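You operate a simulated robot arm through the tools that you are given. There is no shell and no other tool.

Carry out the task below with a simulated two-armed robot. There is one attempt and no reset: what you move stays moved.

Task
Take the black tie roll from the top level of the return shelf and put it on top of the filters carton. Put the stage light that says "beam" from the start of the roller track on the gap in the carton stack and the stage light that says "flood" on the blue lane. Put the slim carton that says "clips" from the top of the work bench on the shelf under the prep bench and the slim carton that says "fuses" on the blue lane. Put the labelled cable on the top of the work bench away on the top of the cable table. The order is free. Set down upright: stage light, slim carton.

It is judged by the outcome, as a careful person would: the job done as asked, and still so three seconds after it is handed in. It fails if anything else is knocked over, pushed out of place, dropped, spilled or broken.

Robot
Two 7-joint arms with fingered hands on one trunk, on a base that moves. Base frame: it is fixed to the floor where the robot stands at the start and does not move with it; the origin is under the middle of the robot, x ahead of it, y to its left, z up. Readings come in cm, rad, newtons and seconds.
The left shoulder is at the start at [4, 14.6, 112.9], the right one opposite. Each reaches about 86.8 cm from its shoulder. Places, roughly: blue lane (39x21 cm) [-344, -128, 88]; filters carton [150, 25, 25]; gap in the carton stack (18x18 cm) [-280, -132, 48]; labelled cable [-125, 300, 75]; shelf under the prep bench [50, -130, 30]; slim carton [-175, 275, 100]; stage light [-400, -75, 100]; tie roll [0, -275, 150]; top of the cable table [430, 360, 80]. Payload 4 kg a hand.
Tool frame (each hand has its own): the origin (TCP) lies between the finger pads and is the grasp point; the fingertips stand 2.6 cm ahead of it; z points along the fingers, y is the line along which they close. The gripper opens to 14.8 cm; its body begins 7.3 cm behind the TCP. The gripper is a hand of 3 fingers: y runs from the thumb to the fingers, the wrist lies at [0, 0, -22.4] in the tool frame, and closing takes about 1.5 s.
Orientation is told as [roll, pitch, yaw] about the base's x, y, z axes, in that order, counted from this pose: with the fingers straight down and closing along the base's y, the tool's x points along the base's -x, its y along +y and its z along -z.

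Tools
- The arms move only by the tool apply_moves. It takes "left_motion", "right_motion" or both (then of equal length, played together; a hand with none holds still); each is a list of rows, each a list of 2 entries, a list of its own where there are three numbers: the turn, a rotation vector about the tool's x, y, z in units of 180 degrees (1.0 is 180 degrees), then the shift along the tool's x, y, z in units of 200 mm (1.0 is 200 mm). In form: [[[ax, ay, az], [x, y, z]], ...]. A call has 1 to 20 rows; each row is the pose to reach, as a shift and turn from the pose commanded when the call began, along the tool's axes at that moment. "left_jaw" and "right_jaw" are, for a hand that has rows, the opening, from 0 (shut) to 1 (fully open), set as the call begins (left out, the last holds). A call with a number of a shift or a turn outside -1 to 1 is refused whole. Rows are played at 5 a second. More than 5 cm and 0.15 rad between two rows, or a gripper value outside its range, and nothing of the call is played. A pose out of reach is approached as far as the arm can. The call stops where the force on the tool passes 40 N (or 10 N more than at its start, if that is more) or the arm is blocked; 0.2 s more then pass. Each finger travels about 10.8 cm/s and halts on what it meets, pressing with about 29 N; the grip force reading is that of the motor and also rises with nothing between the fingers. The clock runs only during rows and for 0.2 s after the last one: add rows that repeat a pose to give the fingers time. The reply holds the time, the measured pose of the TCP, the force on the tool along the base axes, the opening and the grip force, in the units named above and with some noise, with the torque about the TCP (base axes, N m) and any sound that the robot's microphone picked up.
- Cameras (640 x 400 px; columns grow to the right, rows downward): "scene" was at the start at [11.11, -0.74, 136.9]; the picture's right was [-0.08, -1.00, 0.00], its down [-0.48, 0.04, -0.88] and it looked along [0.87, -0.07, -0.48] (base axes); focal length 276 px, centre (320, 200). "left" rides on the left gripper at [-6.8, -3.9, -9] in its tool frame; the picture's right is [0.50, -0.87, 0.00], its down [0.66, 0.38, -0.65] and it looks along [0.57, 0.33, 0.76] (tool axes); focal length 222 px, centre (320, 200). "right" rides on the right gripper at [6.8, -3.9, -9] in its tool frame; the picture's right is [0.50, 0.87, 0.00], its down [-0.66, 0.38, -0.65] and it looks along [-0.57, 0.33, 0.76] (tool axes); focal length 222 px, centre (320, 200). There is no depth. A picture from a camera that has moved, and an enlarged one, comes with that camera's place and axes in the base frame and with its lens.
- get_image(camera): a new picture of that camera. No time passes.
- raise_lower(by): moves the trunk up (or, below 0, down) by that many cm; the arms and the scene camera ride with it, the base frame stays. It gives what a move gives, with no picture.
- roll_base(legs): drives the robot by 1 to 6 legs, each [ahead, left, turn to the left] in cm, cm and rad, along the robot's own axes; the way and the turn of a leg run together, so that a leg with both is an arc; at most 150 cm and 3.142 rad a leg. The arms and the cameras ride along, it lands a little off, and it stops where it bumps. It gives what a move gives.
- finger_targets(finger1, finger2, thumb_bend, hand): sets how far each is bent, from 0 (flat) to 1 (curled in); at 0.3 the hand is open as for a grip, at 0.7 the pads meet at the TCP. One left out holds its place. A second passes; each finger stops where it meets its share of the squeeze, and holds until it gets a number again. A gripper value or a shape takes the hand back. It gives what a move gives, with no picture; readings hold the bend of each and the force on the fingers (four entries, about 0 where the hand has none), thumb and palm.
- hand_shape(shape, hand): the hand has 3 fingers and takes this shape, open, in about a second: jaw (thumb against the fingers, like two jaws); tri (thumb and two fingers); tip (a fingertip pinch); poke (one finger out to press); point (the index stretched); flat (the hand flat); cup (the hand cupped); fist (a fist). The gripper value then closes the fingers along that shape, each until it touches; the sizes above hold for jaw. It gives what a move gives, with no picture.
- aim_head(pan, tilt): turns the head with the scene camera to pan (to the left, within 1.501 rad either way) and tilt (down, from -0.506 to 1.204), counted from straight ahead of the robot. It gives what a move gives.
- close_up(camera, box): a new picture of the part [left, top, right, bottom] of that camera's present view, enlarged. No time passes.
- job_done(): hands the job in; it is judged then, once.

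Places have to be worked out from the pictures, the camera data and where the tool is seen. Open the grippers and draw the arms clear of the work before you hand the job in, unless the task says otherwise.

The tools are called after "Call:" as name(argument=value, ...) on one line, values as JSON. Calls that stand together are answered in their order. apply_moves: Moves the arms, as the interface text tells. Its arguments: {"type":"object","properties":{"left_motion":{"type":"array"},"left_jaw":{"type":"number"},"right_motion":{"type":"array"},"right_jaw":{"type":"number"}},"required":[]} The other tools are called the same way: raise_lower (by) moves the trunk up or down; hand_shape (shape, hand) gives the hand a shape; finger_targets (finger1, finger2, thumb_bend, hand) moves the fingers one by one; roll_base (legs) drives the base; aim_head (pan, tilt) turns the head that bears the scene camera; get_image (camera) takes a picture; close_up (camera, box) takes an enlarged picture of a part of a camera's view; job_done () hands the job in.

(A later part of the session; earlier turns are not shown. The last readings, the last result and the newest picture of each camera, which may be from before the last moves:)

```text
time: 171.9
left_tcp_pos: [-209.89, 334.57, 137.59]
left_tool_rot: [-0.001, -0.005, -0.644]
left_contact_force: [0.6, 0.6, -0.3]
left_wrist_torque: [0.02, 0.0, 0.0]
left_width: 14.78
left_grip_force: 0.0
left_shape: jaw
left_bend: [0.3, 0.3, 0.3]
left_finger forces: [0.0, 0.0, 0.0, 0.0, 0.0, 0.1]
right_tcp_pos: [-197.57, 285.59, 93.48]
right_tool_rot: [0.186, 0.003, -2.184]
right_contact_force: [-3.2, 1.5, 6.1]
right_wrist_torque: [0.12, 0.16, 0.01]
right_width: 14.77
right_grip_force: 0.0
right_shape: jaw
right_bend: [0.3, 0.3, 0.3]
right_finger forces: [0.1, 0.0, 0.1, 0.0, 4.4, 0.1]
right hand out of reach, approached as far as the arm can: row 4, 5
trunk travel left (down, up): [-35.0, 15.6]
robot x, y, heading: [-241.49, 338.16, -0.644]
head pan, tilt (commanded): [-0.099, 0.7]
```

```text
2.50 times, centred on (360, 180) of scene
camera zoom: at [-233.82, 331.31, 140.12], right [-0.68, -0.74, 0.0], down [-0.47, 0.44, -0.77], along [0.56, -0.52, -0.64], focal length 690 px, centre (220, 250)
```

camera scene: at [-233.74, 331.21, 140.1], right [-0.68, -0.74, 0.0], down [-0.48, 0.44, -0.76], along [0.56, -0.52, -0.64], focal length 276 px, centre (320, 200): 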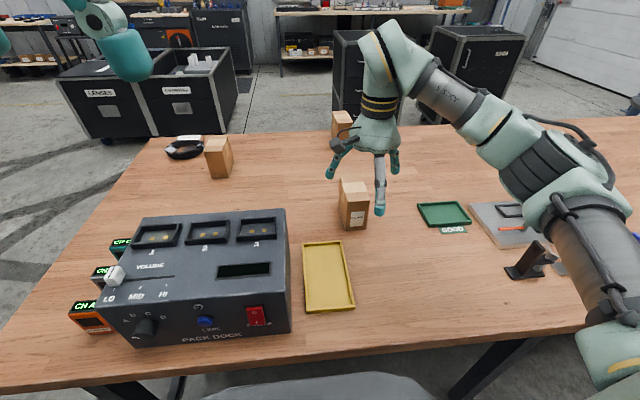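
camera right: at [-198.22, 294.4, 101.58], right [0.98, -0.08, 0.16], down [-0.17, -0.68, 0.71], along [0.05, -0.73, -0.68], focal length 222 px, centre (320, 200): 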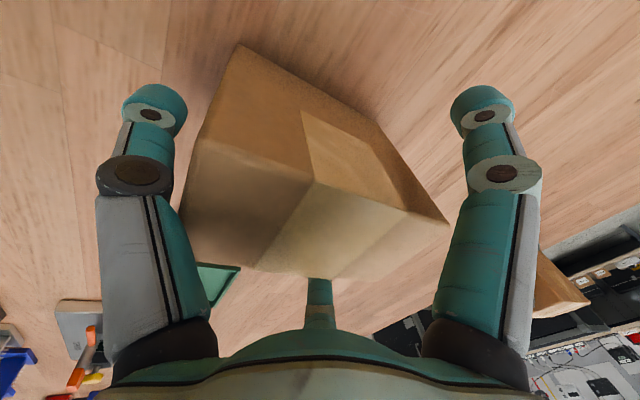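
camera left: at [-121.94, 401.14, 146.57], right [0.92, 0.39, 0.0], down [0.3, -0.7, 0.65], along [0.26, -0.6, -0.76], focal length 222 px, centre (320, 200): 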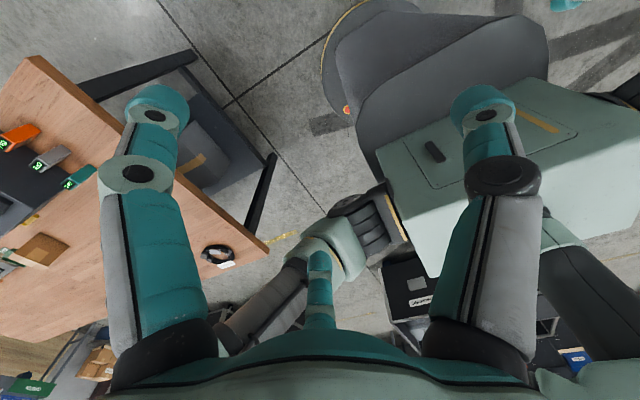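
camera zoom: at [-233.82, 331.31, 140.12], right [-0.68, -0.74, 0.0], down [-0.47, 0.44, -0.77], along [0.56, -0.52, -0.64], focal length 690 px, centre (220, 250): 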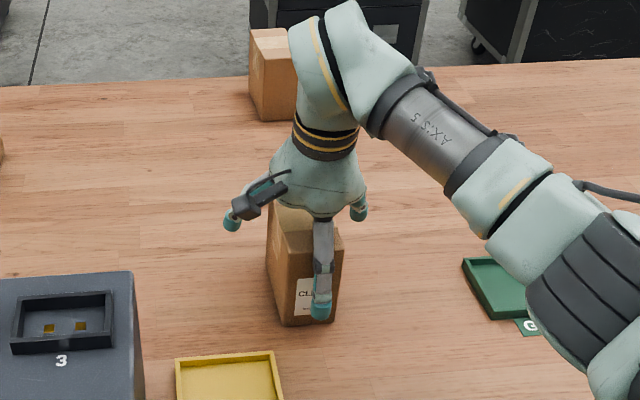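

The thumb is just touching the near end face (4 N) and the carton is still upright between the digits. I'll close the hand now.

Call:
apply_moves(right_motion=[[[0, 0, 0], [0, 0, 0]], [[0, 0, 0], [0, 0, 0]], [[0, 0, 0], [0, 0, 0]], [[0, 0, 0], [0, 0, 0]], [[0, 0, 0], [0, 0, 0]], [[0, 0, 0], [0, 0, 0]], [[0, 0, 0], [0, 0, 0]], [[0, 0, 0], [0, 0, 0]]], right_jaw=0.0)

Call:
get_image(camera="right")

Call:
close_up(camera="scene", box=[280, 100, 440, 260])

```text
time: 173.7
left_tcp_pos: [-209.77, 334.53, 137.58]
left_tool_rot: [0.0, -0.005, -0.643]
left_contact_force: [0.9, -0.8, -0.5]
left_wrist_torque: [0.03, 0.01, 0.04]
left_width: 14.78
left_grip_force: 0.1
left_shape: jaw
left_bend: [0.3, 0.3, 0.3]
left_finger forces: [0.0, 0.0, 0.0, 0.0, 0.0, 0.0]
right_tcp_pos: [-197.56, 285.53, 93.4]
right_tool_rot: [0.186, 0.004, -2.183]
right_contact_force: [-3.0, 2.0, 5.2]
right_wrist_torque: [0.21, 0.26, -0.02]
right_width: 9.95
right_grip_force: 28.5
right_shape: jaw
right_bend: [0.39, 0.77, 0.3]
right_finger forces: [23.6, 23.5, 0.0, 0.0, 29.1, 0.0]
trunk travel left (down, up): [-35.0, 15.6]
robot x, y, heading: [-241.51, 338.03, -0.644]
head pan, tilt (commanded): [-0.099, 0.7]
```

```text
taken
camera right: at [-198.22, 294.39, 101.56], right [0.98, -0.08, 0.16], down [-0.17, -0.68, 0.71], along [0.05, -0.73, -0.69], focal length 222 px, centre (320, 200)
```

right: 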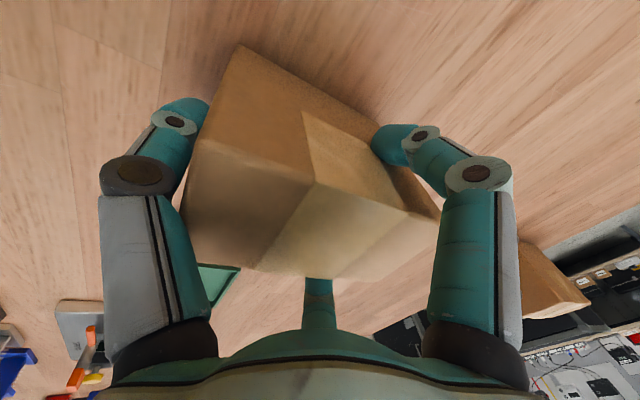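

```text
2.50 times, centred on (360, 180) of scene
camera zoom: at [-233.81, 331.29, 140.12], right [-0.68, -0.74, 0.0], down [-0.47, 0.44, -0.77], along [0.56, -0.52, -0.64], focal length 690 px, centre (220, 250)
```

zoom: 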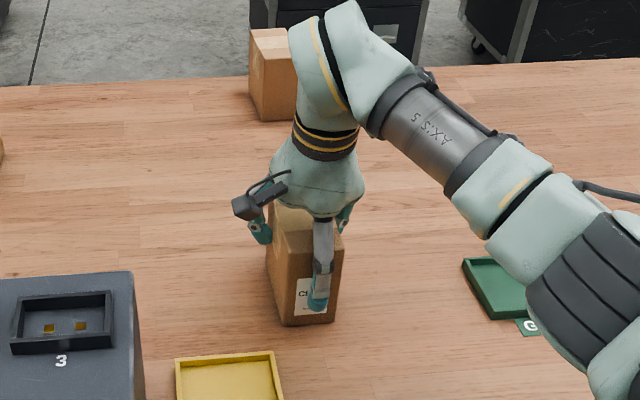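

All three digits press with 23–29 N. I'll lift a few centimetres and check the carton hangs level.

Call:
apply_moves(right_motion=[[[0, 0, 0], [0, 0.01, -0.05]], [[0, 0, 0], [0, 0.02, -0.1]], [[0, 0, 0], [0, 0.04, -0.2]], [[0, 0, 0], [0, 0.04, -0.2]]])

Call:
get_image(camera="right")

Call:
close_up(camera="scene", box=[280, 100, 440, 260])

```text
time: 174.7
left_tcp_pos: [-209.51, 334.44, 137.59]
left_tool_rot: [-0.001, -0.001, -0.644]
left_contact_force: [-0.5, -0.6, -0.5]
left_wrist_torque: [-0.02, 0.01, 0.01]
left_width: 14.76
left_grip_force: 0.0
left_shape: jaw
left_bend: [0.3, 0.3, 0.3]
left_finger forces: [0.0, 0.0, 0.0, 0.0, 0.0, 0.0]
right_tcp_pos: [-197.55, 285.6, 97.27]
right_tool_rot: [0.19, 0.002, -2.189]
right_contact_force: [0.2, -0.3, -2.8]
right_wrist_torque: [0.0, -0.01, 0.01]
right_width: 9.93
right_grip_force: 29.1
right_shape: jaw
right_bend: [0.39, 0.77, 0.3]
right_finger forces: [24.0, 23.7, 0.0, 0.1, 26.7, 0.0]
trunk travel left (down, up): [-35.0, 15.6]
robot x, y, heading: [-241.4, 337.88, -0.639]
head pan, tilt (commanded): [-0.099, 0.7]
```

```text
taken
camera right: at [-198.13, 294.32, 105.51], right [0.98, -0.08, 0.16], down [-0.18, -0.68, 0.71], along [0.05, -0.73, -0.68], focal length 222 px, centre (320, 200)
```

right: 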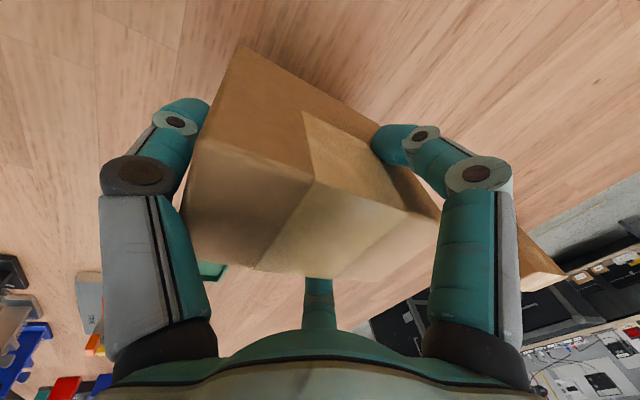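

```text
2.50 times, centred on (360, 180) of scene
camera zoom: at [-233.68, 331.15, 140.1], right [-0.68, -0.74, 0.0], down [-0.47, 0.44, -0.76], along [0.56, -0.52, -0.64], focal length 690 px, centre (220, 250)
```

zoom: 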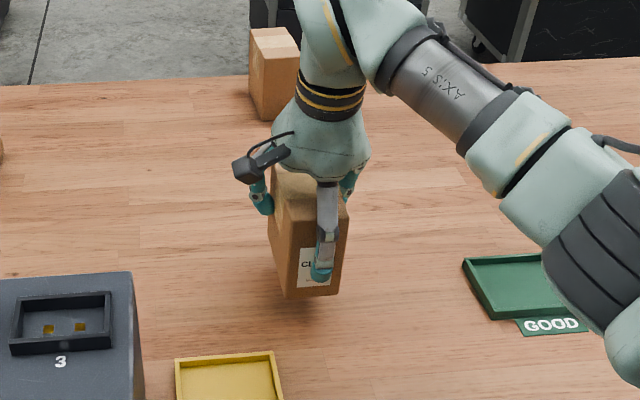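

CLIPS is held upright (≈2.8 N weight). I'll raise it, retract the arm, and back away from the bench.

Call:
apply_moves(right_motion=[[[0, 0, 0], [0, 0.042, -0.221]], [[0, 0, 0], [0, 0.084, -0.442]], [[0, 0, 0], [0, -0.112, -0.479]], [[0, 0, 0], [0, -0.309, -0.517]], [[0, 0, 0], [0, -0.505, -0.554]], [[0, 0, 0], [0, -0.702, -0.591]], [[0, 0, 0], [0, -0.898, -0.629]]])

Call:
roll_base(legs=[[-32, 0, 0]])

Call:
get_image(camera="scene")

```text
time: 176.3
left_tcp_pos: [-209.88, 334.51, 137.48]
left_tool_rot: [0.002, -0.004, -0.644]
left_contact_force: [-0.3, 0.1, -0.2]
left_wrist_torque: [-0.04, 0.02, 0.04]
left_width: 14.78
left_grip_force: 0.0
left_shape: jaw
left_bend: [0.3, 0.3, 0.3]
left_finger forces: [0.0, 0.0, 0.1, 0.0, 0.1, 0.0]
right_tcp_pos: [-214.13, 291.99, 109.82]
right_tool_rot: [0.176, 0.006, -2.171]
right_contact_force: [0.0, 0.6, -3.2]
right_wrist_torque: [-0.04, -0.02, -0.01]
right_width: 9.9
right_grip_force: 29.1
right_shape: jaw
right_bend: [0.39, 0.77, 0.3]
right_finger forces: [23.9, 23.6, 0.0, 0.0, 25.9, 0.0]
right hand out of reach, approached as far as the arm can: row 4, 5, 6, 7
trunk travel left (down, up): [-35.0, 15.6]
robot x, y, heading: [-241.79, 338.08, -0.64]
head pan, tilt (commanded): [-0.099, 0.7]
```

```text
time: 178.5
left_tcp_pos: [-235.1, 353.49, 137.57]
left_tool_rot: [-0.001, -0.001, -0.643]
left_contact_force: [-0.8, -0.4, -0.1]
left_wrist_torque: [0.0, 0.03, 0.0]
left_width: 14.8
left_grip_force: 0.0
left_shape: jaw
left_bend: [0.3, 0.3, 0.3]
left_finger forces: [0.0, 0.0, 0.0, 0.1, 0.0, 0.1]
right_tcp_pos: [-239.48, 310.99, 109.67]
right_tool_rot: [0.175, 0.007, -2.17]
right_contact_force: [-0.1, -0.9, -2.6]
right_wrist_torque: [-0.01, 0.0, -0.03]
right_width: 9.89
right_grip_force: 28.5
right_shape: jaw
right_bend: [0.39, 0.77, 0.3]
right_finger forces: [23.8, 23.6, 0.1, 0.0, 25.9, 0.0]
trunk travel left (down, up): [-35.0, 15.6]
robot x, y, heading: [-266.93, 357.49, -0.645]
head pan, tilt (commanded): [-0.099, 0.7]
```

```text
taken
camera scene: at [-259.1, 350.2, 140.09], right [-0.68, -0.74, 0.0], down [-0.48, 0.44, -0.76], along [0.56, -0.52, -0.65], focal length 276 px, centre (320, 200)
```

scene: 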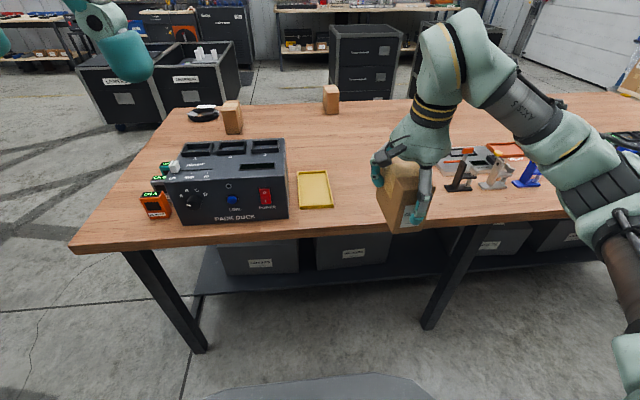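

CLIPS is secure. Now I'll drive around to the bench's right end, facing along the bench, to take FUSES with the left hand.

Call:
roll_base(legs=[[0, 138, 0], [112, 0, 0], [0, 0, -1.568]])

Call:
aim_head(pan=0.1, tilt=0.5)

Call:
get_image(camera="scene")

```text
time: 194.4
left_tcp_pos: [-99.91, 367.35, 137.5]
left_tool_rot: [0.001, -0.002, -2.219]
left_contact_force: [-0.1, 0.8, 1.2]
left_wrist_torque: [0.02, 0.03, 0.01]
left_width: 14.77
left_grip_force: 0.2
left_shape: jaw
left_bend: [0.3, 0.3, 0.3]
left_finger forces: [0.0, 0.1, 0.0, 0.1, 0.1, 0.2]
right_tcp_pos: [-142.48, 371.99, 109.76]
right_tool_rot: [0.174, 0.006, 2.537]
right_contact_force: [0.5, 0.1, -3.1]
right_wrist_torque: [-0.02, 0.02, -0.02]
right_width: 9.86
right_grip_force: 28.6
right_shape: jaw
right_bend: [0.39, 0.77, 0.3]
right_finger forces: [23.7, 23.7, 0.0, 0.0, 24.5, 0.0]
trunk travel left (down, up): [-35.0, 15.6]
robot x, y, heading: [-96.01, 399.14, -2.222]
head pan, tilt (commanded): [-0.099, 0.7]
```

```text
time: 195.2
left_tcp_pos: [-99.76, 367.36, 137.56]
left_tool_rot: [0.0, -0.002, -2.22]
left_contact_force: [0.2, 0.3, -0.6]
left_wrist_torque: [-0.04, 0.01, -0.05]
left_width: 14.82
left_grip_force: 0.1
left_shape: jaw
left_bend: [0.3, 0.3, 0.3]
left_finger forces: [0.1, 0.1, 0.0, 0.1, 0.0, 0.0]
right_tcp_pos: [-142.38, 372.04, 109.82]
right_tool_rot: [0.173, 0.006, 2.535]
right_contact_force: [0.2, 0.2, -2.6]
right_wrist_torque: [-0.02, 0.03, 0.04]
right_width: 9.86
right_grip_force: 28.9
right_shape: jaw
right_bend: [0.39, 0.77, 0.3]
right_finger forces: [23.7, 23.6, 0.0, 0.0, 24.4, 0.1]
trunk travel left (down, up): [-35.0, 15.6]
robot x, y, heading: [-95.93, 399.09, -2.218]
head pan, tilt (commanded): [0.099, 0.499]
```

```text
taken
camera scene: at [-102.02, 389.86, 141.87], right [-0.85, 0.52, 0.0], down [0.25, 0.41, -0.88], along [-0.46, -0.75, -0.48], focal length 276 px, centre (320, 200)
```

scene: 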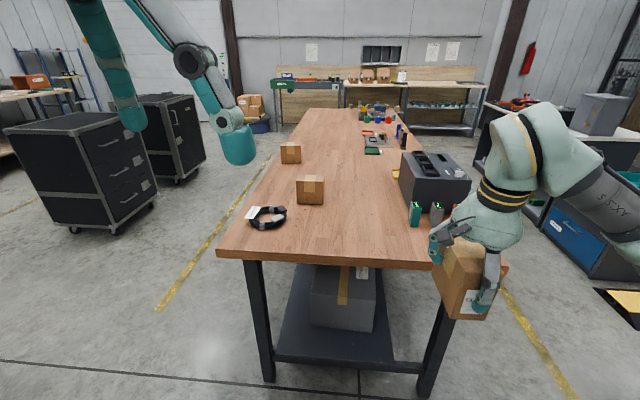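

FUSES, the cable and the bench end are clearly visible. I'll zoom to locate the carton exactly.

Call:
close_up(camera="scene", box=[230, 140, 370, 240])

```text
4.00 times, centred on (300, 190) of scene
camera zoom: at [-102.02, 389.86, 141.87], right [-0.85, 0.52, 0.0], down [0.25, 0.41, -0.88], along [-0.46, -0.75, -0.48], focal length 1104 px, centre (400, 240)
```

zoom: 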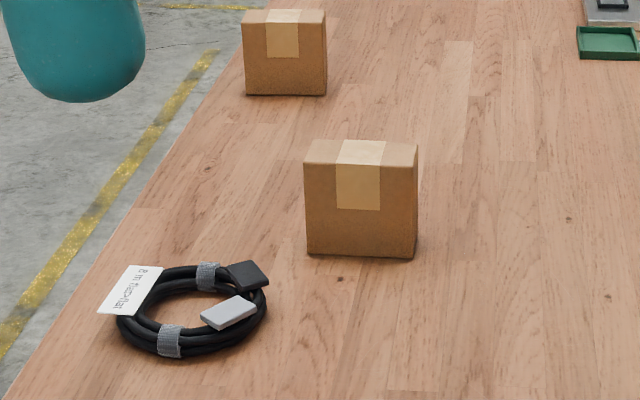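

FUSES is centred at about (-151.8, 301.0), 36 cm in from the bench end. I'll raise the trunk a little for clearance of the held carton, drive 42 cm closer, and start extending the left arm.

Call:
raise_lower(by=8)

Call:
roll_base(legs=[[42, 0, 0]])

Call:
get_image(camera="scene")

```text
time: 196.3
left_tcp_pos: [-99.99, 367.32, 145.66]
left_tool_rot: [0.0, -0.003, -2.22]
left_contact_force: [0.8, -1.0, -0.1]
left_wrist_torque: [-0.01, 0.0, -0.03]
left_width: 14.79
left_grip_force: 0.0
left_shape: jaw
left_bend: [0.3, 0.3, 0.3]
left_finger forces: [0.0, 0.0, 0.0, 0.0, 0.1, 0.1]
right_tcp_pos: [-142.42, 371.93, 117.8]
right_tool_rot: [0.173, 0.005, 2.536]
right_contact_force: [-0.7, 0.0, -2.6]
right_wrist_torque: [0.01, -0.01, -0.01]
right_width: 9.88
right_grip_force: 28.7
right_shape: jaw
right_bend: [0.39, 0.77, 0.3]
right_finger forces: [23.6, 23.6, 0.0, 0.0, 24.4, 0.0]
trunk travel left (down, up): [-43.0, 7.6]
robot x, y, heading: [-96.11, 398.9, -2.22]
head pan, tilt (commanded): [0.099, 0.499]
```

```text
time: 198.9
left_tcp_pos: [-125.26, 333.71, 145.67]
left_tool_rot: [0.001, -0.004, -2.218]
left_contact_force: [-0.1, -0.1, 0.1]
left_wrist_torque: [0.03, 0.03, 0.01]
left_width: 14.77
left_grip_force: 0.0
left_shape: jaw
left_bend: [0.3, 0.3, 0.3]
left_finger forces: [0.1, 0.1, 0.0, 0.1, 0.1, 0.1]
right_tcp_pos: [-167.75, 338.15, 117.9]
right_tool_rot: [0.175, 0.006, 2.54]
right_contact_force: [0.2, 0.0, -2.3]
right_wrist_torque: [-0.03, -0.02, 0.03]
right_width: 9.85
right_grip_force: 28.9
right_shape: jaw
right_bend: [0.39, 0.77, 0.3]
right_finger forces: [23.7, 23.6, 0.0, 0.0, 24.4, 0.1]
trunk travel left (down, up): [-43.0, 7.6]
robot x, y, heading: [-121.47, 365.43, -2.216]
head pan, tilt (commanded): [0.099, 0.499]
```

```text
taken
camera scene: at [-127.39, 356.2, 149.98], right [-0.85, 0.52, 0.0], down [0.25, 0.41, -0.88], along [-0.46, -0.75, -0.48], focal length 276 px, centre (320, 200)
```

scene: 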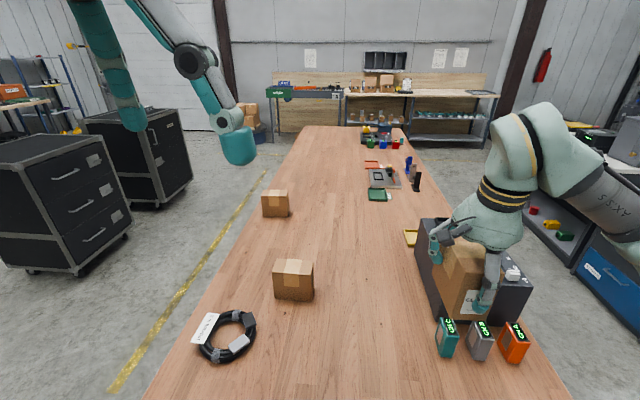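

I'll now bring the left hand forward and down toward the FUSES carton in two moves, adding a forward tilt.

Call:
apply_moves(left_motion=[[[0, 0, 0], [-0.167, -0.016, 0.167]], [[0, 0, 0], [-0.333, -0.032, 0.333]], [[0, 0, 0], [-0.5, -0.048, 0.5]], [[0, 0, 0], [-0.667, -0.064, 0.667]], [[0, 0, 0], [-0.833, -0.08, 0.833]], [[0, 0, 0], [-1.0, -0.095, 1.0]]])

Call:
apply_moves(left_motion=[[[0, -0.026, -0.003], [-0.15, 0, 0.175]], [[0, -0.052, -0.006], [-0.3, 0, 0.35]], [[0, -0.078, -0.009], [-0.45, 0, 0.525]], [[0, -0.104, -0.012], [-0.6, 0, 0.7]], [[0, -0.13, -0.014], [-0.75, 0, 0.85]], [[0, -0.13, -0.014], [-0.75, 0, 0.85]]])

Call:
get_image(camera="scene")

Call:
get_image(camera="left")

```text
time: 200.3
left_tcp_pos: [-139.02, 318.66, 125.55]
left_tool_rot: [0.002, -0.002, -2.217]
left_contact_force: [0.4, 0.1, 0.0]
left_wrist_torque: [-0.02, -0.03, -0.01]
left_width: 14.77
left_grip_force: 0.1
left_shape: jaw
left_bend: [0.3, 0.3, 0.3]
left_finger forces: [0.1, 0.1, 0.0, 0.1, 0.1, 0.0]
right_tcp_pos: [-167.98, 337.78, 117.81]
right_tool_rot: [0.172, 0.006, 2.54]
right_contact_force: [-0.8, 0.3, -3.7]
right_wrist_torque: [0.0, 0.0, 0.01]
right_width: 9.85
right_grip_force: 29.3
right_shape: jaw
right_bend: [0.39, 0.77, 0.3]
right_finger forces: [23.7, 23.5, 0.1, 0.1, 24.3, 0.1]
trunk travel left (down, up): [-43.0, 7.6]
robot x, y, heading: [-121.28, 365.5, -2.214]
head pan, tilt (commanded): [0.099, 0.499]
```

```text
time: 201.7
left_tcp_pos: [-147.83, 306.84, 108.81]
left_tool_rot: [-0.01, -0.412, -2.168]
left_contact_force: [0.9, 0.4, 0.6]
left_wrist_torque: [0.0, 0.0, 0.01]
left_width: 14.78
left_grip_force: 0.1
left_shape: jaw
left_bend: [0.3, 0.3, 0.3]
left_finger forces: [0.1, 0.0, 0.1, 0.0, 0.0, 0.1]
right_tcp_pos: [-167.78, 337.96, 117.86]
right_tool_rot: [0.172, 0.004, 2.542]
right_contact_force: [0.7, -0.2, -3.4]
right_wrist_torque: [-0.04, 0.06, -0.03]
right_width: 9.87
right_grip_force: 29.6
right_shape: jaw
right_bend: [0.39, 0.77, 0.3]
right_finger forces: [23.6, 23.6, 0.1, 0.0, 24.3, 0.0]
trunk travel left (down, up): [-43.0, 7.6]
robot x, y, heading: [-121.48, 365.0, -2.212]
head pan, tilt (commanded): [0.099, 0.499]
```

```text
taken
camera scene: at [-127.48, 356.11, 149.97], right [-0.85, 0.52, 0.0], down [0.25, 0.41, -0.88], along [-0.46, -0.75, -0.48], focal length 276 px, centre (320, 200)
```

scene: 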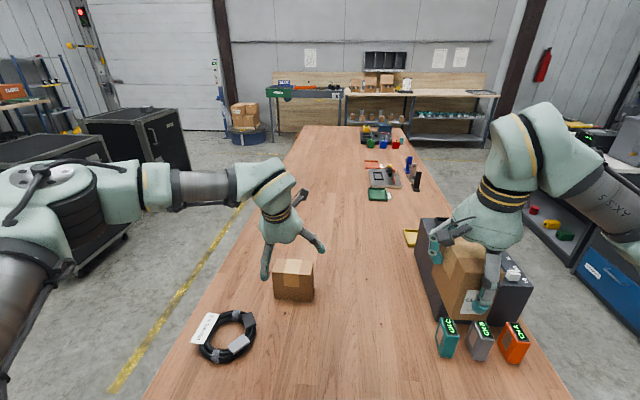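

```text
taken
camera left: at [-152.47, 306.66, 119.7], right [-0.45, 0.87, -0.19], down [0.8, 0.49, 0.33], along [0.38, 0.0, -0.92], focal length 222 px, centre (320, 200)
```

left: 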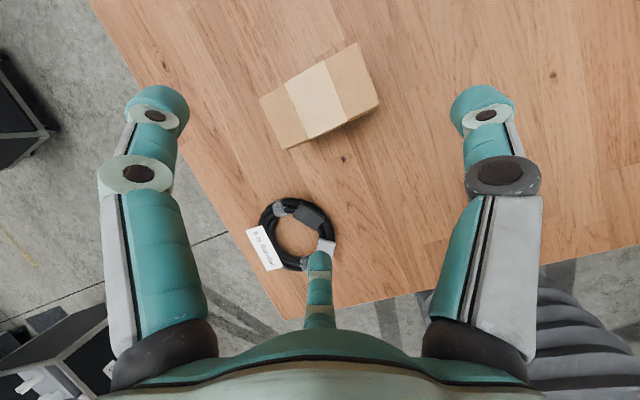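

The carton position is confirmed by the left camera. I'll move the left hand forward over it and check.

Call:
apply_moves(left_motion=[[[0, 0, 0], [-0.162, -0.018, 0.071]], [[0, 0, 0], [-0.324, -0.036, 0.1415]], [[0, 0, 0], [-0.285, -0.036, 0.23]], [[0, 0, 0], [-0.285, -0.036, 0.23]]])

Call:
get_image(camera="left")

Call:
close_up(camera="scene", box=[200, 160, 360, 320])

```text
time: 202.7
left_tcp_pos: [-152.72, 301.3, 106.77]
left_tool_rot: [-0.01, -0.411, -2.171]
left_contact_force: [0.0, 0.0, 0.2]
left_wrist_torque: [-0.02, 0.05, 0.04]
left_width: 14.8
left_grip_force: 0.0
left_shape: jaw
left_bend: [0.3, 0.3, 0.3]
left_finger forces: [0.1, 0.1, 0.0, 0.1, 0.0, 0.0]
right_tcp_pos: [-167.82, 337.98, 117.84]
right_tool_rot: [0.172, 0.006, 2.541]
right_contact_force: [0.3, -0.4, -3.2]
right_wrist_torque: [-0.05, 0.04, -0.03]
right_width: 9.85
right_grip_force: 29.1
right_shape: jaw
right_bend: [0.39, 0.77, 0.3]
right_finger forces: [23.7, 23.6, 0.0, 0.0, 24.2, 0.0]
trunk travel left (down, up): [-43.0, 7.6]
robot x, y, heading: [-121.65, 365.5, -2.212]
head pan, tilt (commanded): [0.099, 0.499]
```

```text
taken
camera left: at [-157.19, 301.15, 117.77], right [-0.45, 0.87, -0.19], down [0.8, 0.49, 0.34], along [0.39, 0.0, -0.92], focal length 222 px, centre (320, 200)
```

left: 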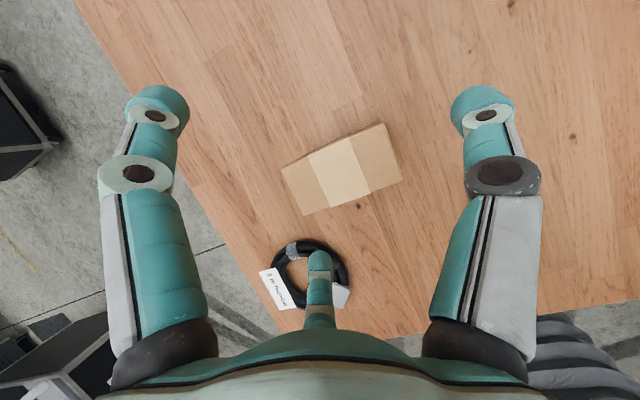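

```text
2.50 times, centred on (280, 240) of scene
camera zoom: at [-127.52, 356.02, 149.96], right [-0.85, 0.52, 0.0], down [0.25, 0.41, -0.88], along [-0.46, -0.75, -0.48], focal length 690 px, centre (420, 100)
```

zoom: 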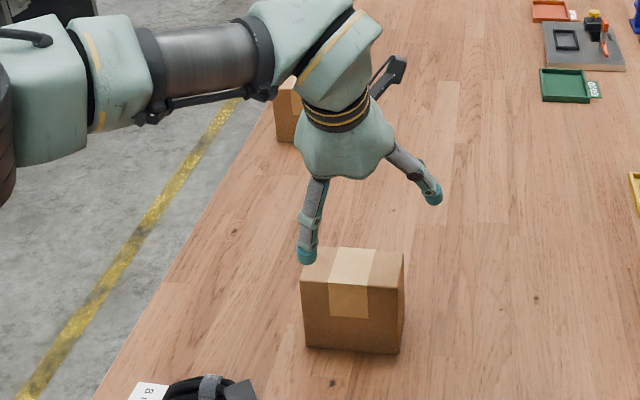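

Aligned over FUSES. Descending straight down to grasp height.

Call:
apply_moves(left_motion=[[[0, 0, 0], [0.068, 0, 0.155]], [[0, 0, 0], [0.135, 0, 0.309]], [[0, 0, 0], [0.2, 0, 0.464]], [[0, 0, 0], [0.27, 0, 0.618]], [[0, 0, 0], [0.27, 0, 0.618]]])

Call:
get_image(camera="left")

Call:
close_up(camera="scene", box=[200, 160, 360, 320])

```text
time: 203.9
left_tcp_pos: [-152.6, 301.63, 93.35]
left_tool_rot: [-0.01, -0.41, -2.169]
left_contact_force: [1.4, 0.1, 0.9]
left_wrist_torque: [-0.01, -0.01, -0.04]
left_width: 14.78
left_grip_force: 0.0
left_shape: jaw
left_bend: [0.3, 0.3, 0.3]
left_finger forces: [0.1, 0.1, 0.0, 0.1, 0.1, 0.1]
right_tcp_pos: [-167.74, 338.08, 117.82]
right_tool_rot: [0.173, 0.004, 2.542]
right_contact_force: [0.2, -0.2, -2.7]
right_wrist_torque: [0.01, 0.02, 0.04]
right_width: 9.87
right_grip_force: 29.6
right_shape: jaw
right_bend: [0.39, 0.77, 0.3]
right_finger forces: [23.7, 23.6, 0.0, 0.0, 24.2, 0.0]
trunk travel left (down, up): [-43.0, 7.6]
robot x, y, heading: [-121.83, 365.47, -2.212]
head pan, tilt (commanded): [0.099, 0.499]
```

```text
taken
camera left: at [-157.19, 301.3, 104.3], right [-0.45, 0.87, -0.19], down [0.8, 0.49, 0.33], along [0.39, 0.0, -0.92], focal length 222 px, centre (320, 200)
```

left: 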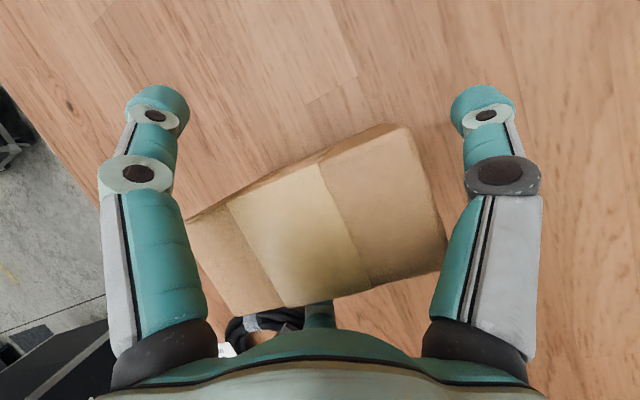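

```text
2.50 times, centred on (280, 240) of scene
camera zoom: at [-127.51, 356.05, 149.97], right [-0.85, 0.52, 0.0], down [0.25, 0.41, -0.88], along [-0.46, -0.75, -0.48], focal length 690 px, centre (420, 100)
```

zoom: 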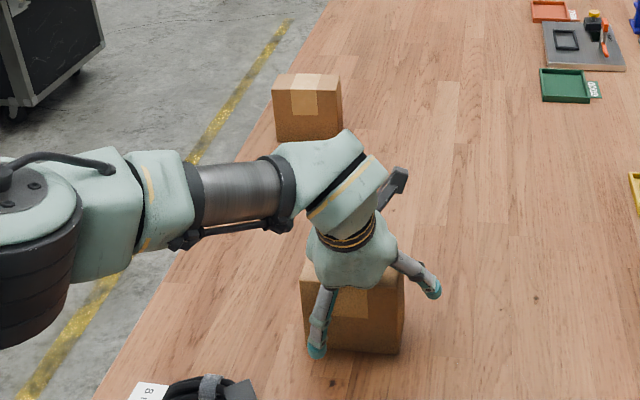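

The three digits straddle FUSES cleanly with no contact yet. Closing the left hand.

Call:
apply_moves(left_motion=[[[0, 0, 0], [0, 0, 0]], [[0, 0, 0], [0, 0, 0]], [[0, 0, 0], [0, 0, 0]], [[0, 0, 0], [0, 0, 0]], [[0, 0, 0], [0, 0, 0]], [[0, 0, 0], [0, 0, 0]], [[0, 0, 0], [0, 0, 0]], [[0, 0, 0], [0, 0, 0]]], left_jaw=0.0)

Call:
get_image(camera="left")

Call:
close_up(camera="scene", box=[200, 160, 360, 320])

```text
time: 205.7
left_tcp_pos: [-152.66, 301.52, 93.3]
left_tool_rot: [-0.011, -0.411, -2.17]
left_contact_force: [-1.1, 1.5, 2.4]
left_wrist_torque: [0.27, -0.02, -0.01]
left_width: 7.77
left_grip_force: 28.7
left_shape: jaw
left_bend: [0.76, 0.28, 0.7]
left_finger forces: [21.5, 22.7, 0.1, 0.0, 26.7, 0.1]
right_tcp_pos: [-167.83, 338.07, 117.86]
right_tool_rot: [0.173, 0.008, 2.538]
right_contact_force: [0.0, -0.2, -3.4]
right_wrist_torque: [0.02, 0.0, -0.01]
right_width: 9.86
right_grip_force: 28.7
right_shape: jaw
right_bend: [0.39, 0.77, 0.3]
right_finger forces: [23.8, 23.6, 0.0, 0.0, 24.1, 0.0]
trunk travel left (down, up): [-43.0, 7.6]
robot x, y, heading: [-121.61, 365.51, -2.215]
head pan, tilt (commanded): [0.099, 0.499]
```

```text
taken
camera left: at [-157.22, 301.35, 104.36], right [-0.45, 0.87, -0.19], down [0.8, 0.49, 0.33], along [0.39, 0.0, -0.92], focal length 222 px, centre (320, 200)
```

left: 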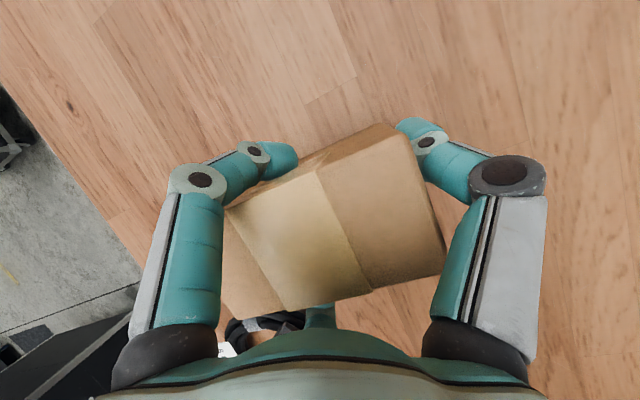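

```text
2.50 times, centred on (280, 240) of scene
camera zoom: at [-127.53, 356.09, 149.97], right [-0.85, 0.52, 0.0], down [0.25, 0.41, -0.88], along [-0.46, -0.75, -0.48], focal length 690 px, centre (420, 100)
```

zoom: 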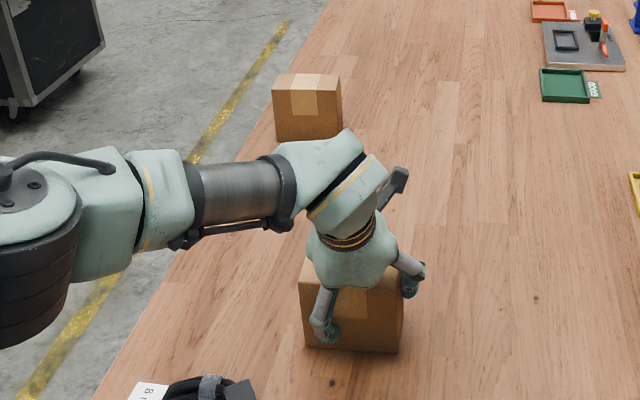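

All three digits hold FUSES with 21–27 N. Lifting to check.

Call:
apply_moves(left_motion=[[[0, 0, 0], [-0.02, 0, -0.046]], [[0, 0, 0], [-0.05, 0, -0.115]], [[0, 0, 0], [-0.08, 0, -0.183]], [[0, 0, 0], [-0.08, 0, -0.183]]])

Call:
get_image(camera="left")

Call:
close_up(camera="scene", box=[200, 160, 360, 320])

```text
time: 206.7
left_tcp_pos: [-152.64, 301.34, 97.32]
left_tool_rot: [-0.009, -0.408, -2.169]
left_contact_force: [-0.1, 0.4, -3.4]
left_wrist_torque: [0.02, 0.07, -0.01]
left_width: 7.61
left_grip_force: 28.7
left_shape: jaw
left_bend: [0.76, 0.28, 0.7]
left_finger forces: [21.5, 22.7, 0.0, 0.1, 25.6, 0.1]
right_tcp_pos: [-167.9, 338.05, 117.77]
right_tool_rot: [0.174, 0.005, 2.542]
right_contact_force: [0.2, -0.4, -2.5]
right_wrist_torque: [0.0, 0.02, 0.02]
right_width: 9.86
right_grip_force: 28.9
right_shape: jaw
right_bend: [0.39, 0.77, 0.3]
right_finger forces: [23.7, 23.6, 0.0, 0.0, 24.2, 0.0]
trunk travel left (down, up): [-43.0, 7.6]
robot x, y, heading: [-121.61, 365.32, -2.216]
head pan, tilt (commanded): [0.099, 0.499]
```

```text
taken
camera left: at [-157.22, 301.18, 108.23], right [-0.45, 0.87, -0.19], down [0.8, 0.49, 0.34], along [0.39, 0.0, -0.92], focal length 222 px, centre (320, 200)
```

left: 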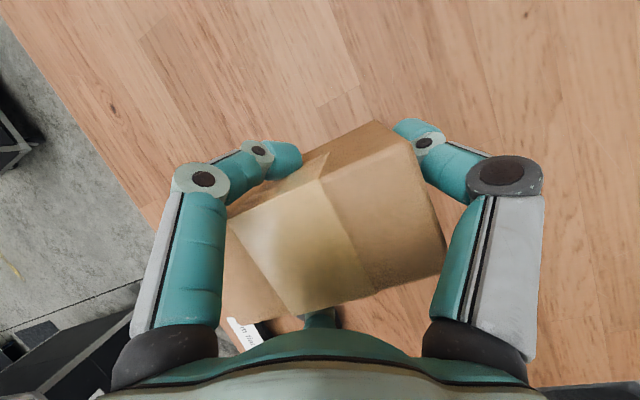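

```text
2.50 times, centred on (280, 240) of scene
camera zoom: at [-127.56, 355.95, 149.95], right [-0.85, 0.52, 0.0], down [0.25, 0.41, -0.88], along [-0.46, -0.75, -0.48], focal length 690 px, centre (420, 100)
```

zoom: 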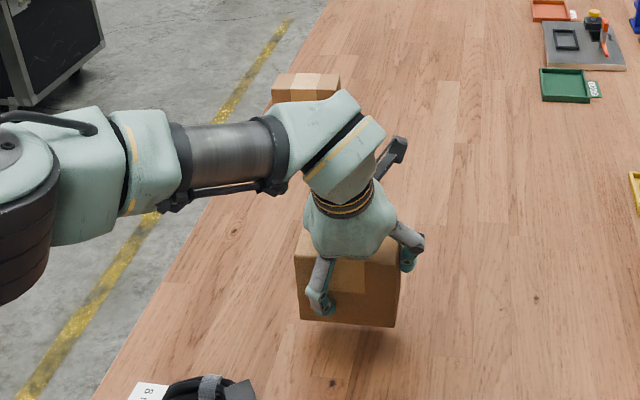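

FUSES is lifted. I'll raise it clear and draw the left arm in, then back away from the bench.

Call:
apply_moves(left_motion=[[[0, 0, 0], [-0.08, 0, -0.183]], [[0, 0, 0], [-0.16, 0, -0.366]], [[0, 0, 0], [-0.063, 0, -0.518]], [[0, 0, 0], [0.12, 0, -0.598]], [[0, 0, 0], [0.304, 0, -0.678]], [[0, 0, 0], [0.487, 0, -0.758]], [[0, 0, 0], [0.6, 0, -0.808]]])

Call:
roll_base(legs=[[-45, 0, 0]])

Call:
get_image(camera="scene")

```text
time: 208.3
left_tcp_pos: [-142.6, 315.83, 107.44]
left_tool_rot: [-0.01, -0.41, -2.17]
left_contact_force: [1.0, -0.6, -2.7]
left_wrist_torque: [-0.04, 0.05, -0.01]
left_width: 7.56
left_grip_force: 29.0
left_shape: jaw
left_bend: [0.76, 0.28, 0.7]
left_finger forces: [21.1, 22.3, 0.0, 0.1, 25.1, 0.0]
right_tcp_pos: [-167.88, 338.03, 117.9]
right_tool_rot: [0.172, 0.005, 2.54]
right_contact_force: [-0.4, 0.1, -3.0]
right_wrist_torque: [-0.02, 0.01, 0.01]
right_width: 9.86
right_grip_force: 28.7
right_shape: jaw
right_bend: [0.39, 0.77, 0.3]
right_finger forces: [23.7, 23.6, 0.0, 0.0, 24.1, 0.1]
trunk travel left (down, up): [-43.0, 7.6]
robot x, y, heading: [-121.67, 365.71, -2.218]
head pan, tilt (commanded): [0.099, 0.499]
```

```text
time: 211.1
left_tcp_pos: [-115.62, 351.66, 107.25]
left_tool_rot: [-0.01, -0.408, -2.172]
left_contact_force: [0.5, -0.7, -2.6]
left_wrist_torque: [-0.02, 0.05, -0.03]
left_width: 7.54
left_grip_force: 29.1
left_shape: jaw
left_bend: [0.76, 0.28, 0.7]
left_finger forces: [21.2, 22.1, 0.1, 0.1, 25.1, 0.0]
right_tcp_pos: [-140.66, 373.94, 117.81]
right_tool_rot: [0.171, 0.007, 2.539]
right_contact_force: [-0.4, -0.4, -3.1]
right_wrist_torque: [-0.01, 0.02, 0.04]
right_width: 9.86
right_grip_force: 29.0
right_shape: jaw
right_bend: [0.39, 0.77, 0.3]
right_finger forces: [23.6, 23.5, 0.0, 0.1, 24.2, 0.1]
trunk travel left (down, up): [-43.0, 7.6]
robot x, y, heading: [-94.22, 401.81, -2.218]
head pan, tilt (commanded): [0.099, 0.499]
```

```text
taken
camera scene: at [-100.47, 391.95, 149.94], right [-0.85, 0.52, 0.0], down [0.25, 0.41, -0.88], along [-0.46, -0.75, -0.48], focal length 276 px, centre (320, 200)
```

scene: 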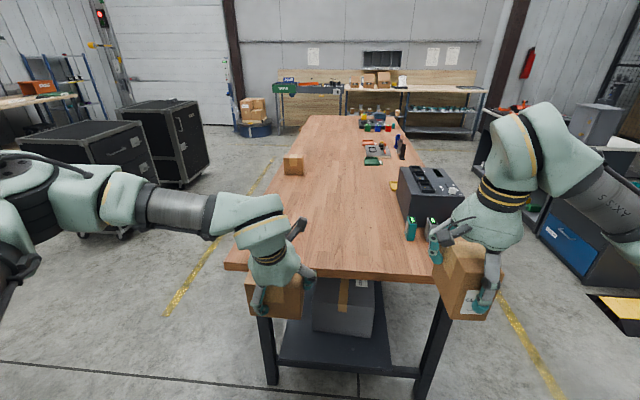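

Both cartons are in hand. I'll zoom in on each to see how they hang in the grips.

Call:
close_up(camera="scene", box=[210, 180, 350, 340])

Call:
close_up(camera="scene", box=[400, 180, 540, 340])

Call:
get_image(camera="left")

```text
2.50 times, centred on (280, 260) of scene
camera zoom: at [-100.47, 391.95, 149.94], right [-0.85, 0.52, 0.0], down [0.25, 0.41, -0.88], along [-0.46, -0.75, -0.48], focal length 690 px, centre (420, 50)
```

zoom: 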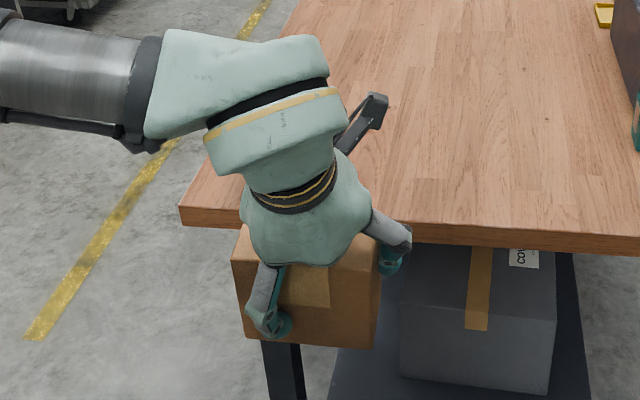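

```text
2.50 times, centred on (470, 260) of scene
camera zoom: at [-100.47, 391.95, 149.94], right [-0.85, 0.52, 0.0], down [0.25, 0.41, -0.88], along [-0.46, -0.75, -0.48], focal length 690 px, centre (-55, 50)
```

zoom: 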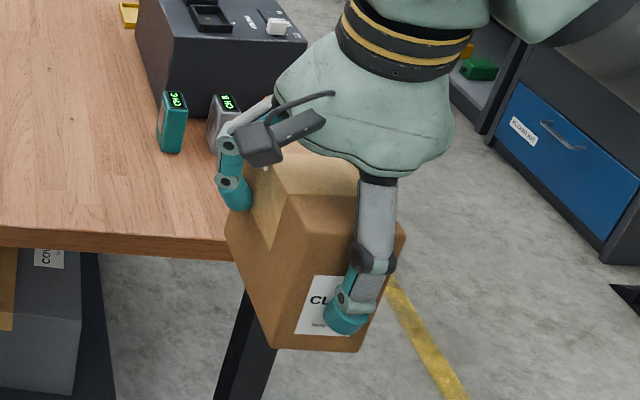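

```text
taken
camera left: at [-120.13, 351.48, 118.32], right [-0.45, 0.87, -0.19], down [0.8, 0.49, 0.34], along [0.39, 0.0, -0.92], focal length 222 px, centre (320, 200)
```

left: 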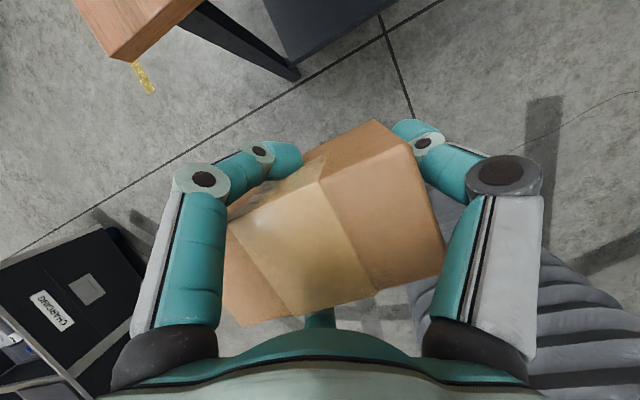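

Both cartons hang well in their grips. I'll now drive back around the front of the work bench and across to the prep bench.

Call:
roll_base(legs=[[0, 122, 0], [110, 0, 0], [0, 0, 1.598], [150, 0, 0], [50, 0, 0]])

Call:
aim_head(pan=-0.6, tilt=0.4)

Call:
get_image(camera="scene")

```text
time: 236.0
left_tcp_pos: [148.04, 101.79, 107.48]
left_tool_rot: [-0.011, -0.411, -0.581]
left_contact_force: [-0.7, 0.6, -2.8]
left_wrist_torque: [-0.01, -0.01, 0.0]
left_width: 7.52
left_grip_force: 28.9
left_shape: jaw
left_bend: [0.76, 0.28, 0.7]
left_finger forces: [20.9, 21.8, 0.0, 0.1, 24.9, 0.0]
right_tcp_pos: [126.1, 76.21, 117.93]
right_tool_rot: [0.175, 0.006, -2.158]
right_contact_force: [0.6, 0.0, -2.3]
right_wrist_torque: [-0.05, 0.03, 0.03]
right_width: 9.81
right_grip_force: 29.1
right_shape: jaw
right_bend: [0.39, 0.77, 0.3]
right_finger forces: [23.5, 23.6, 0.1, 0.0, 23.1, 0.0]
trunk travel left (down, up): [-43.0, 7.6]
robot x, y, heading: [97.91, 122.24, -0.63]
head pan, tilt (commanded): [0.099, 0.499]
```

```text
time: 237.1
left_tcp_pos: [148.1, 101.63, 107.39]
left_tool_rot: [-0.01, -0.411, -0.583]
left_contact_force: [-0.3, 0.1, -2.8]
left_wrist_torque: [-0.03, -0.05, 0.01]
left_width: 7.54
left_grip_force: 28.7
left_shape: jaw
left_bend: [0.76, 0.28, 0.7]
left_finger forces: [20.8, 21.8, 0.0, 0.0, 24.9, 0.0]
right_tcp_pos: [126.18, 76.21, 117.81]
right_tool_rot: [0.172, 0.005, -2.155]
right_contact_force: [-0.3, -0.7, -3.6]
right_wrist_torque: [-0.03, 0.0, -0.03]
right_width: 9.8
right_grip_force: 28.8
right_shape: jaw
right_bend: [0.39, 0.77, 0.3]
right_finger forces: [23.6, 23.7, 0.0, 0.1, 23.3, 0.1]
trunk travel left (down, up): [-43.0, 7.6]
robot x, y, heading: [98.04, 122.08, -0.629]
head pan, tilt (commanded): [-0.6, 0.4]
```

```text
taken
camera scene: at [102.71, 112.03, 150.88], right [-0.94, -0.33, 0.0], down [-0.13, 0.37, -0.92], along [0.31, -0.87, -0.39], focal length 276 px, centre (320, 200)
```

scene: 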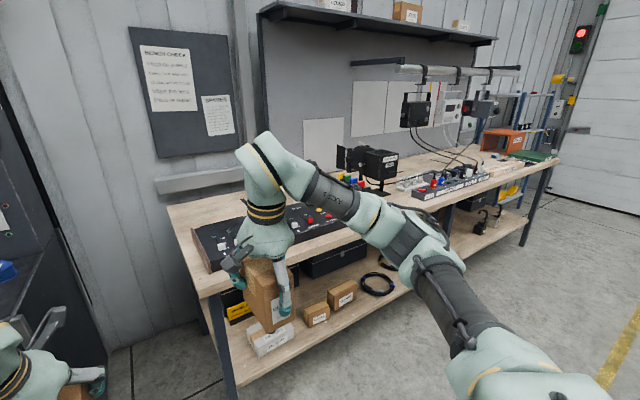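

Path is clear along the bench. Strafing right to the free stretch of the lower shelf.

Call:
roll_base(legs=[[0, -150, 0], [0, -40, 0]])

Call:
aim_head(pan=-0.1, tilt=0.6)

Call:
get_image(camera="scene")

```text
time: 246.6
left_tcp_pos: [35.57, -51.03, 107.36]
left_tool_rot: [-0.011, -0.409, -0.591]
left_contact_force: [-0.6, -0.9, -1.5]
left_wrist_torque: [-0.09, 0.0, -0.03]
left_width: 7.51
left_grip_force: 28.8
left_shape: jaw
left_bend: [0.76, 0.28, 0.7]
left_finger forces: [20.9, 21.8, 0.0, 0.0, 24.9, 0.0]
right_tcp_pos: [13.48, -76.4, 117.82]
right_tool_rot: [0.172, 0.004, -2.164]
right_contact_force: [0.0, 0.3, -3.0]
right_wrist_torque: [-0.03, -0.02, 0.02]
right_width: 9.81
right_grip_force: 28.6
right_shape: jaw
right_bend: [0.39, 0.77, 0.3]
right_finger forces: [23.6, 23.8, 0.0, 0.1, 23.2, 0.1]
trunk travel left (down, up): [-43.0, 7.6]
robot x, y, heading: [-14.61, -30.45, -0.643]
head pan, tilt (commanded): [-0.6, 0.4]
```

```text
time: 247.5
left_tcp_pos: [35.53, -51.11, 107.46]
left_tool_rot: [-0.01, -0.408, -0.592]
left_contact_force: [-0.3, 0.1, -2.7]
left_wrist_torque: [-0.04, 0.0, -0.03]
left_width: 7.53
left_grip_force: 28.6
left_shape: jaw
left_bend: [0.76, 0.28, 0.7]
left_finger forces: [20.9, 21.8, 0.1, 0.1, 25.0, 0.0]
right_tcp_pos: [13.34, -76.56, 117.85]
right_tool_rot: [0.172, 0.006, -2.165]
right_contact_force: [-0.1, 1.0, -2.8]
right_wrist_torque: [0.02, -0.01, -0.02]
right_width: 9.82
right_grip_force: 29.0
right_shape: jaw
right_bend: [0.39, 0.77, 0.3]
right_finger forces: [23.6, 23.8, 0.0, 0.1, 23.2, 0.0]
trunk travel left (down, up): [-43.0, 7.6]
robot x, y, heading: [-14.41, -30.57, -0.639]
head pan, tilt (commanded): [-0.099, 0.6]
```

```text
taken
camera scene: at [-6.24, -37.68, 149.05], right [-0.67, -0.74, 0.0], down [-0.42, 0.38, -0.82], along [0.61, -0.56, -0.57], focal length 276 px, centre (320, 200)
```

scene: 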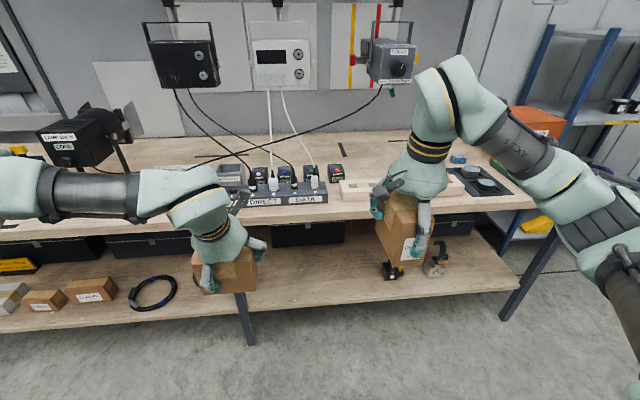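

Now I'll lower the trunk so the right hand can reach the lower shelf.

Call:
raise_lower(by=-40)

Call:
get_image(camera="scene")

Call:
get_image(camera="right")

```text
time: 251.3
left_tcp_pos: [35.47, -51.15, 67.25]
left_tool_rot: [-0.012, -0.409, -0.592]
left_contact_force: [0.1, -0.2, -3.0]
left_wrist_torque: [-0.03, 0.01, 0.0]
left_width: 7.49
left_grip_force: 28.7
left_shape: jaw
left_bend: [0.76, 0.28, 0.7]
left_finger forces: [20.9, 21.9, 0.1, 0.1, 24.9, 0.1]
right_tcp_pos: [13.27, -76.5, 77.69]
right_tool_rot: [0.172, 0.005, -2.161]
right_contact_force: [-0.3, 0.2, -3.1]
right_wrist_torque: [0.05, 0.0, 0.0]
right_width: 9.77
right_grip_force: 28.7
right_shape: jaw
right_bend: [0.39, 0.77, 0.3]
right_finger forces: [23.7, 23.7, 0.1, 0.0, 23.3, 0.0]
trunk travel left (down, up): [-3.0, 47.6]
robot x, y, heading: [-14.38, -30.44, -0.639]
head pan, tilt (commanded): [-0.099, 0.6]
```

```text
taken
camera scene: at [-6.26, -37.64, 108.98], right [-0.67, -0.74, 0.0], down [-0.42, 0.38, -0.82], along [0.61, -0.55, -0.57], focal length 276 px, centre (320, 200)
```

scene: 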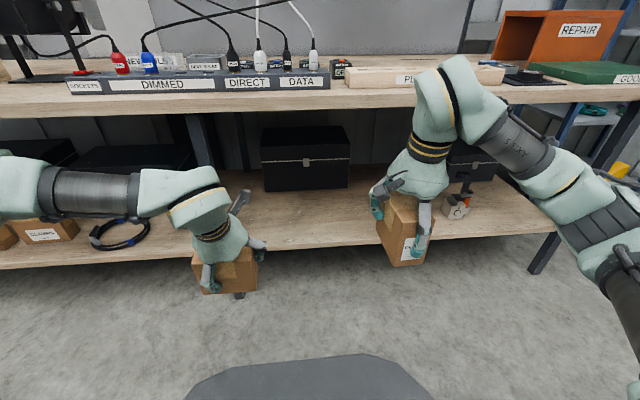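

```text
taken
camera right: at [12.63, -67.86, 86.0], right [0.99, -0.06, 0.15], down [-0.15, -0.69, 0.71], along [0.06, -0.72, -0.69], focal length 222 px, centre (320, 200)
```

right: 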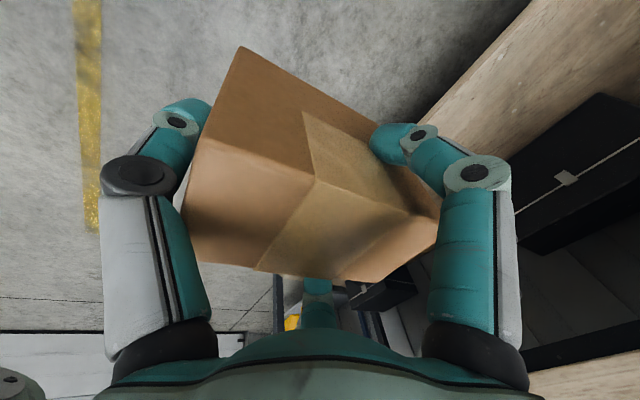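

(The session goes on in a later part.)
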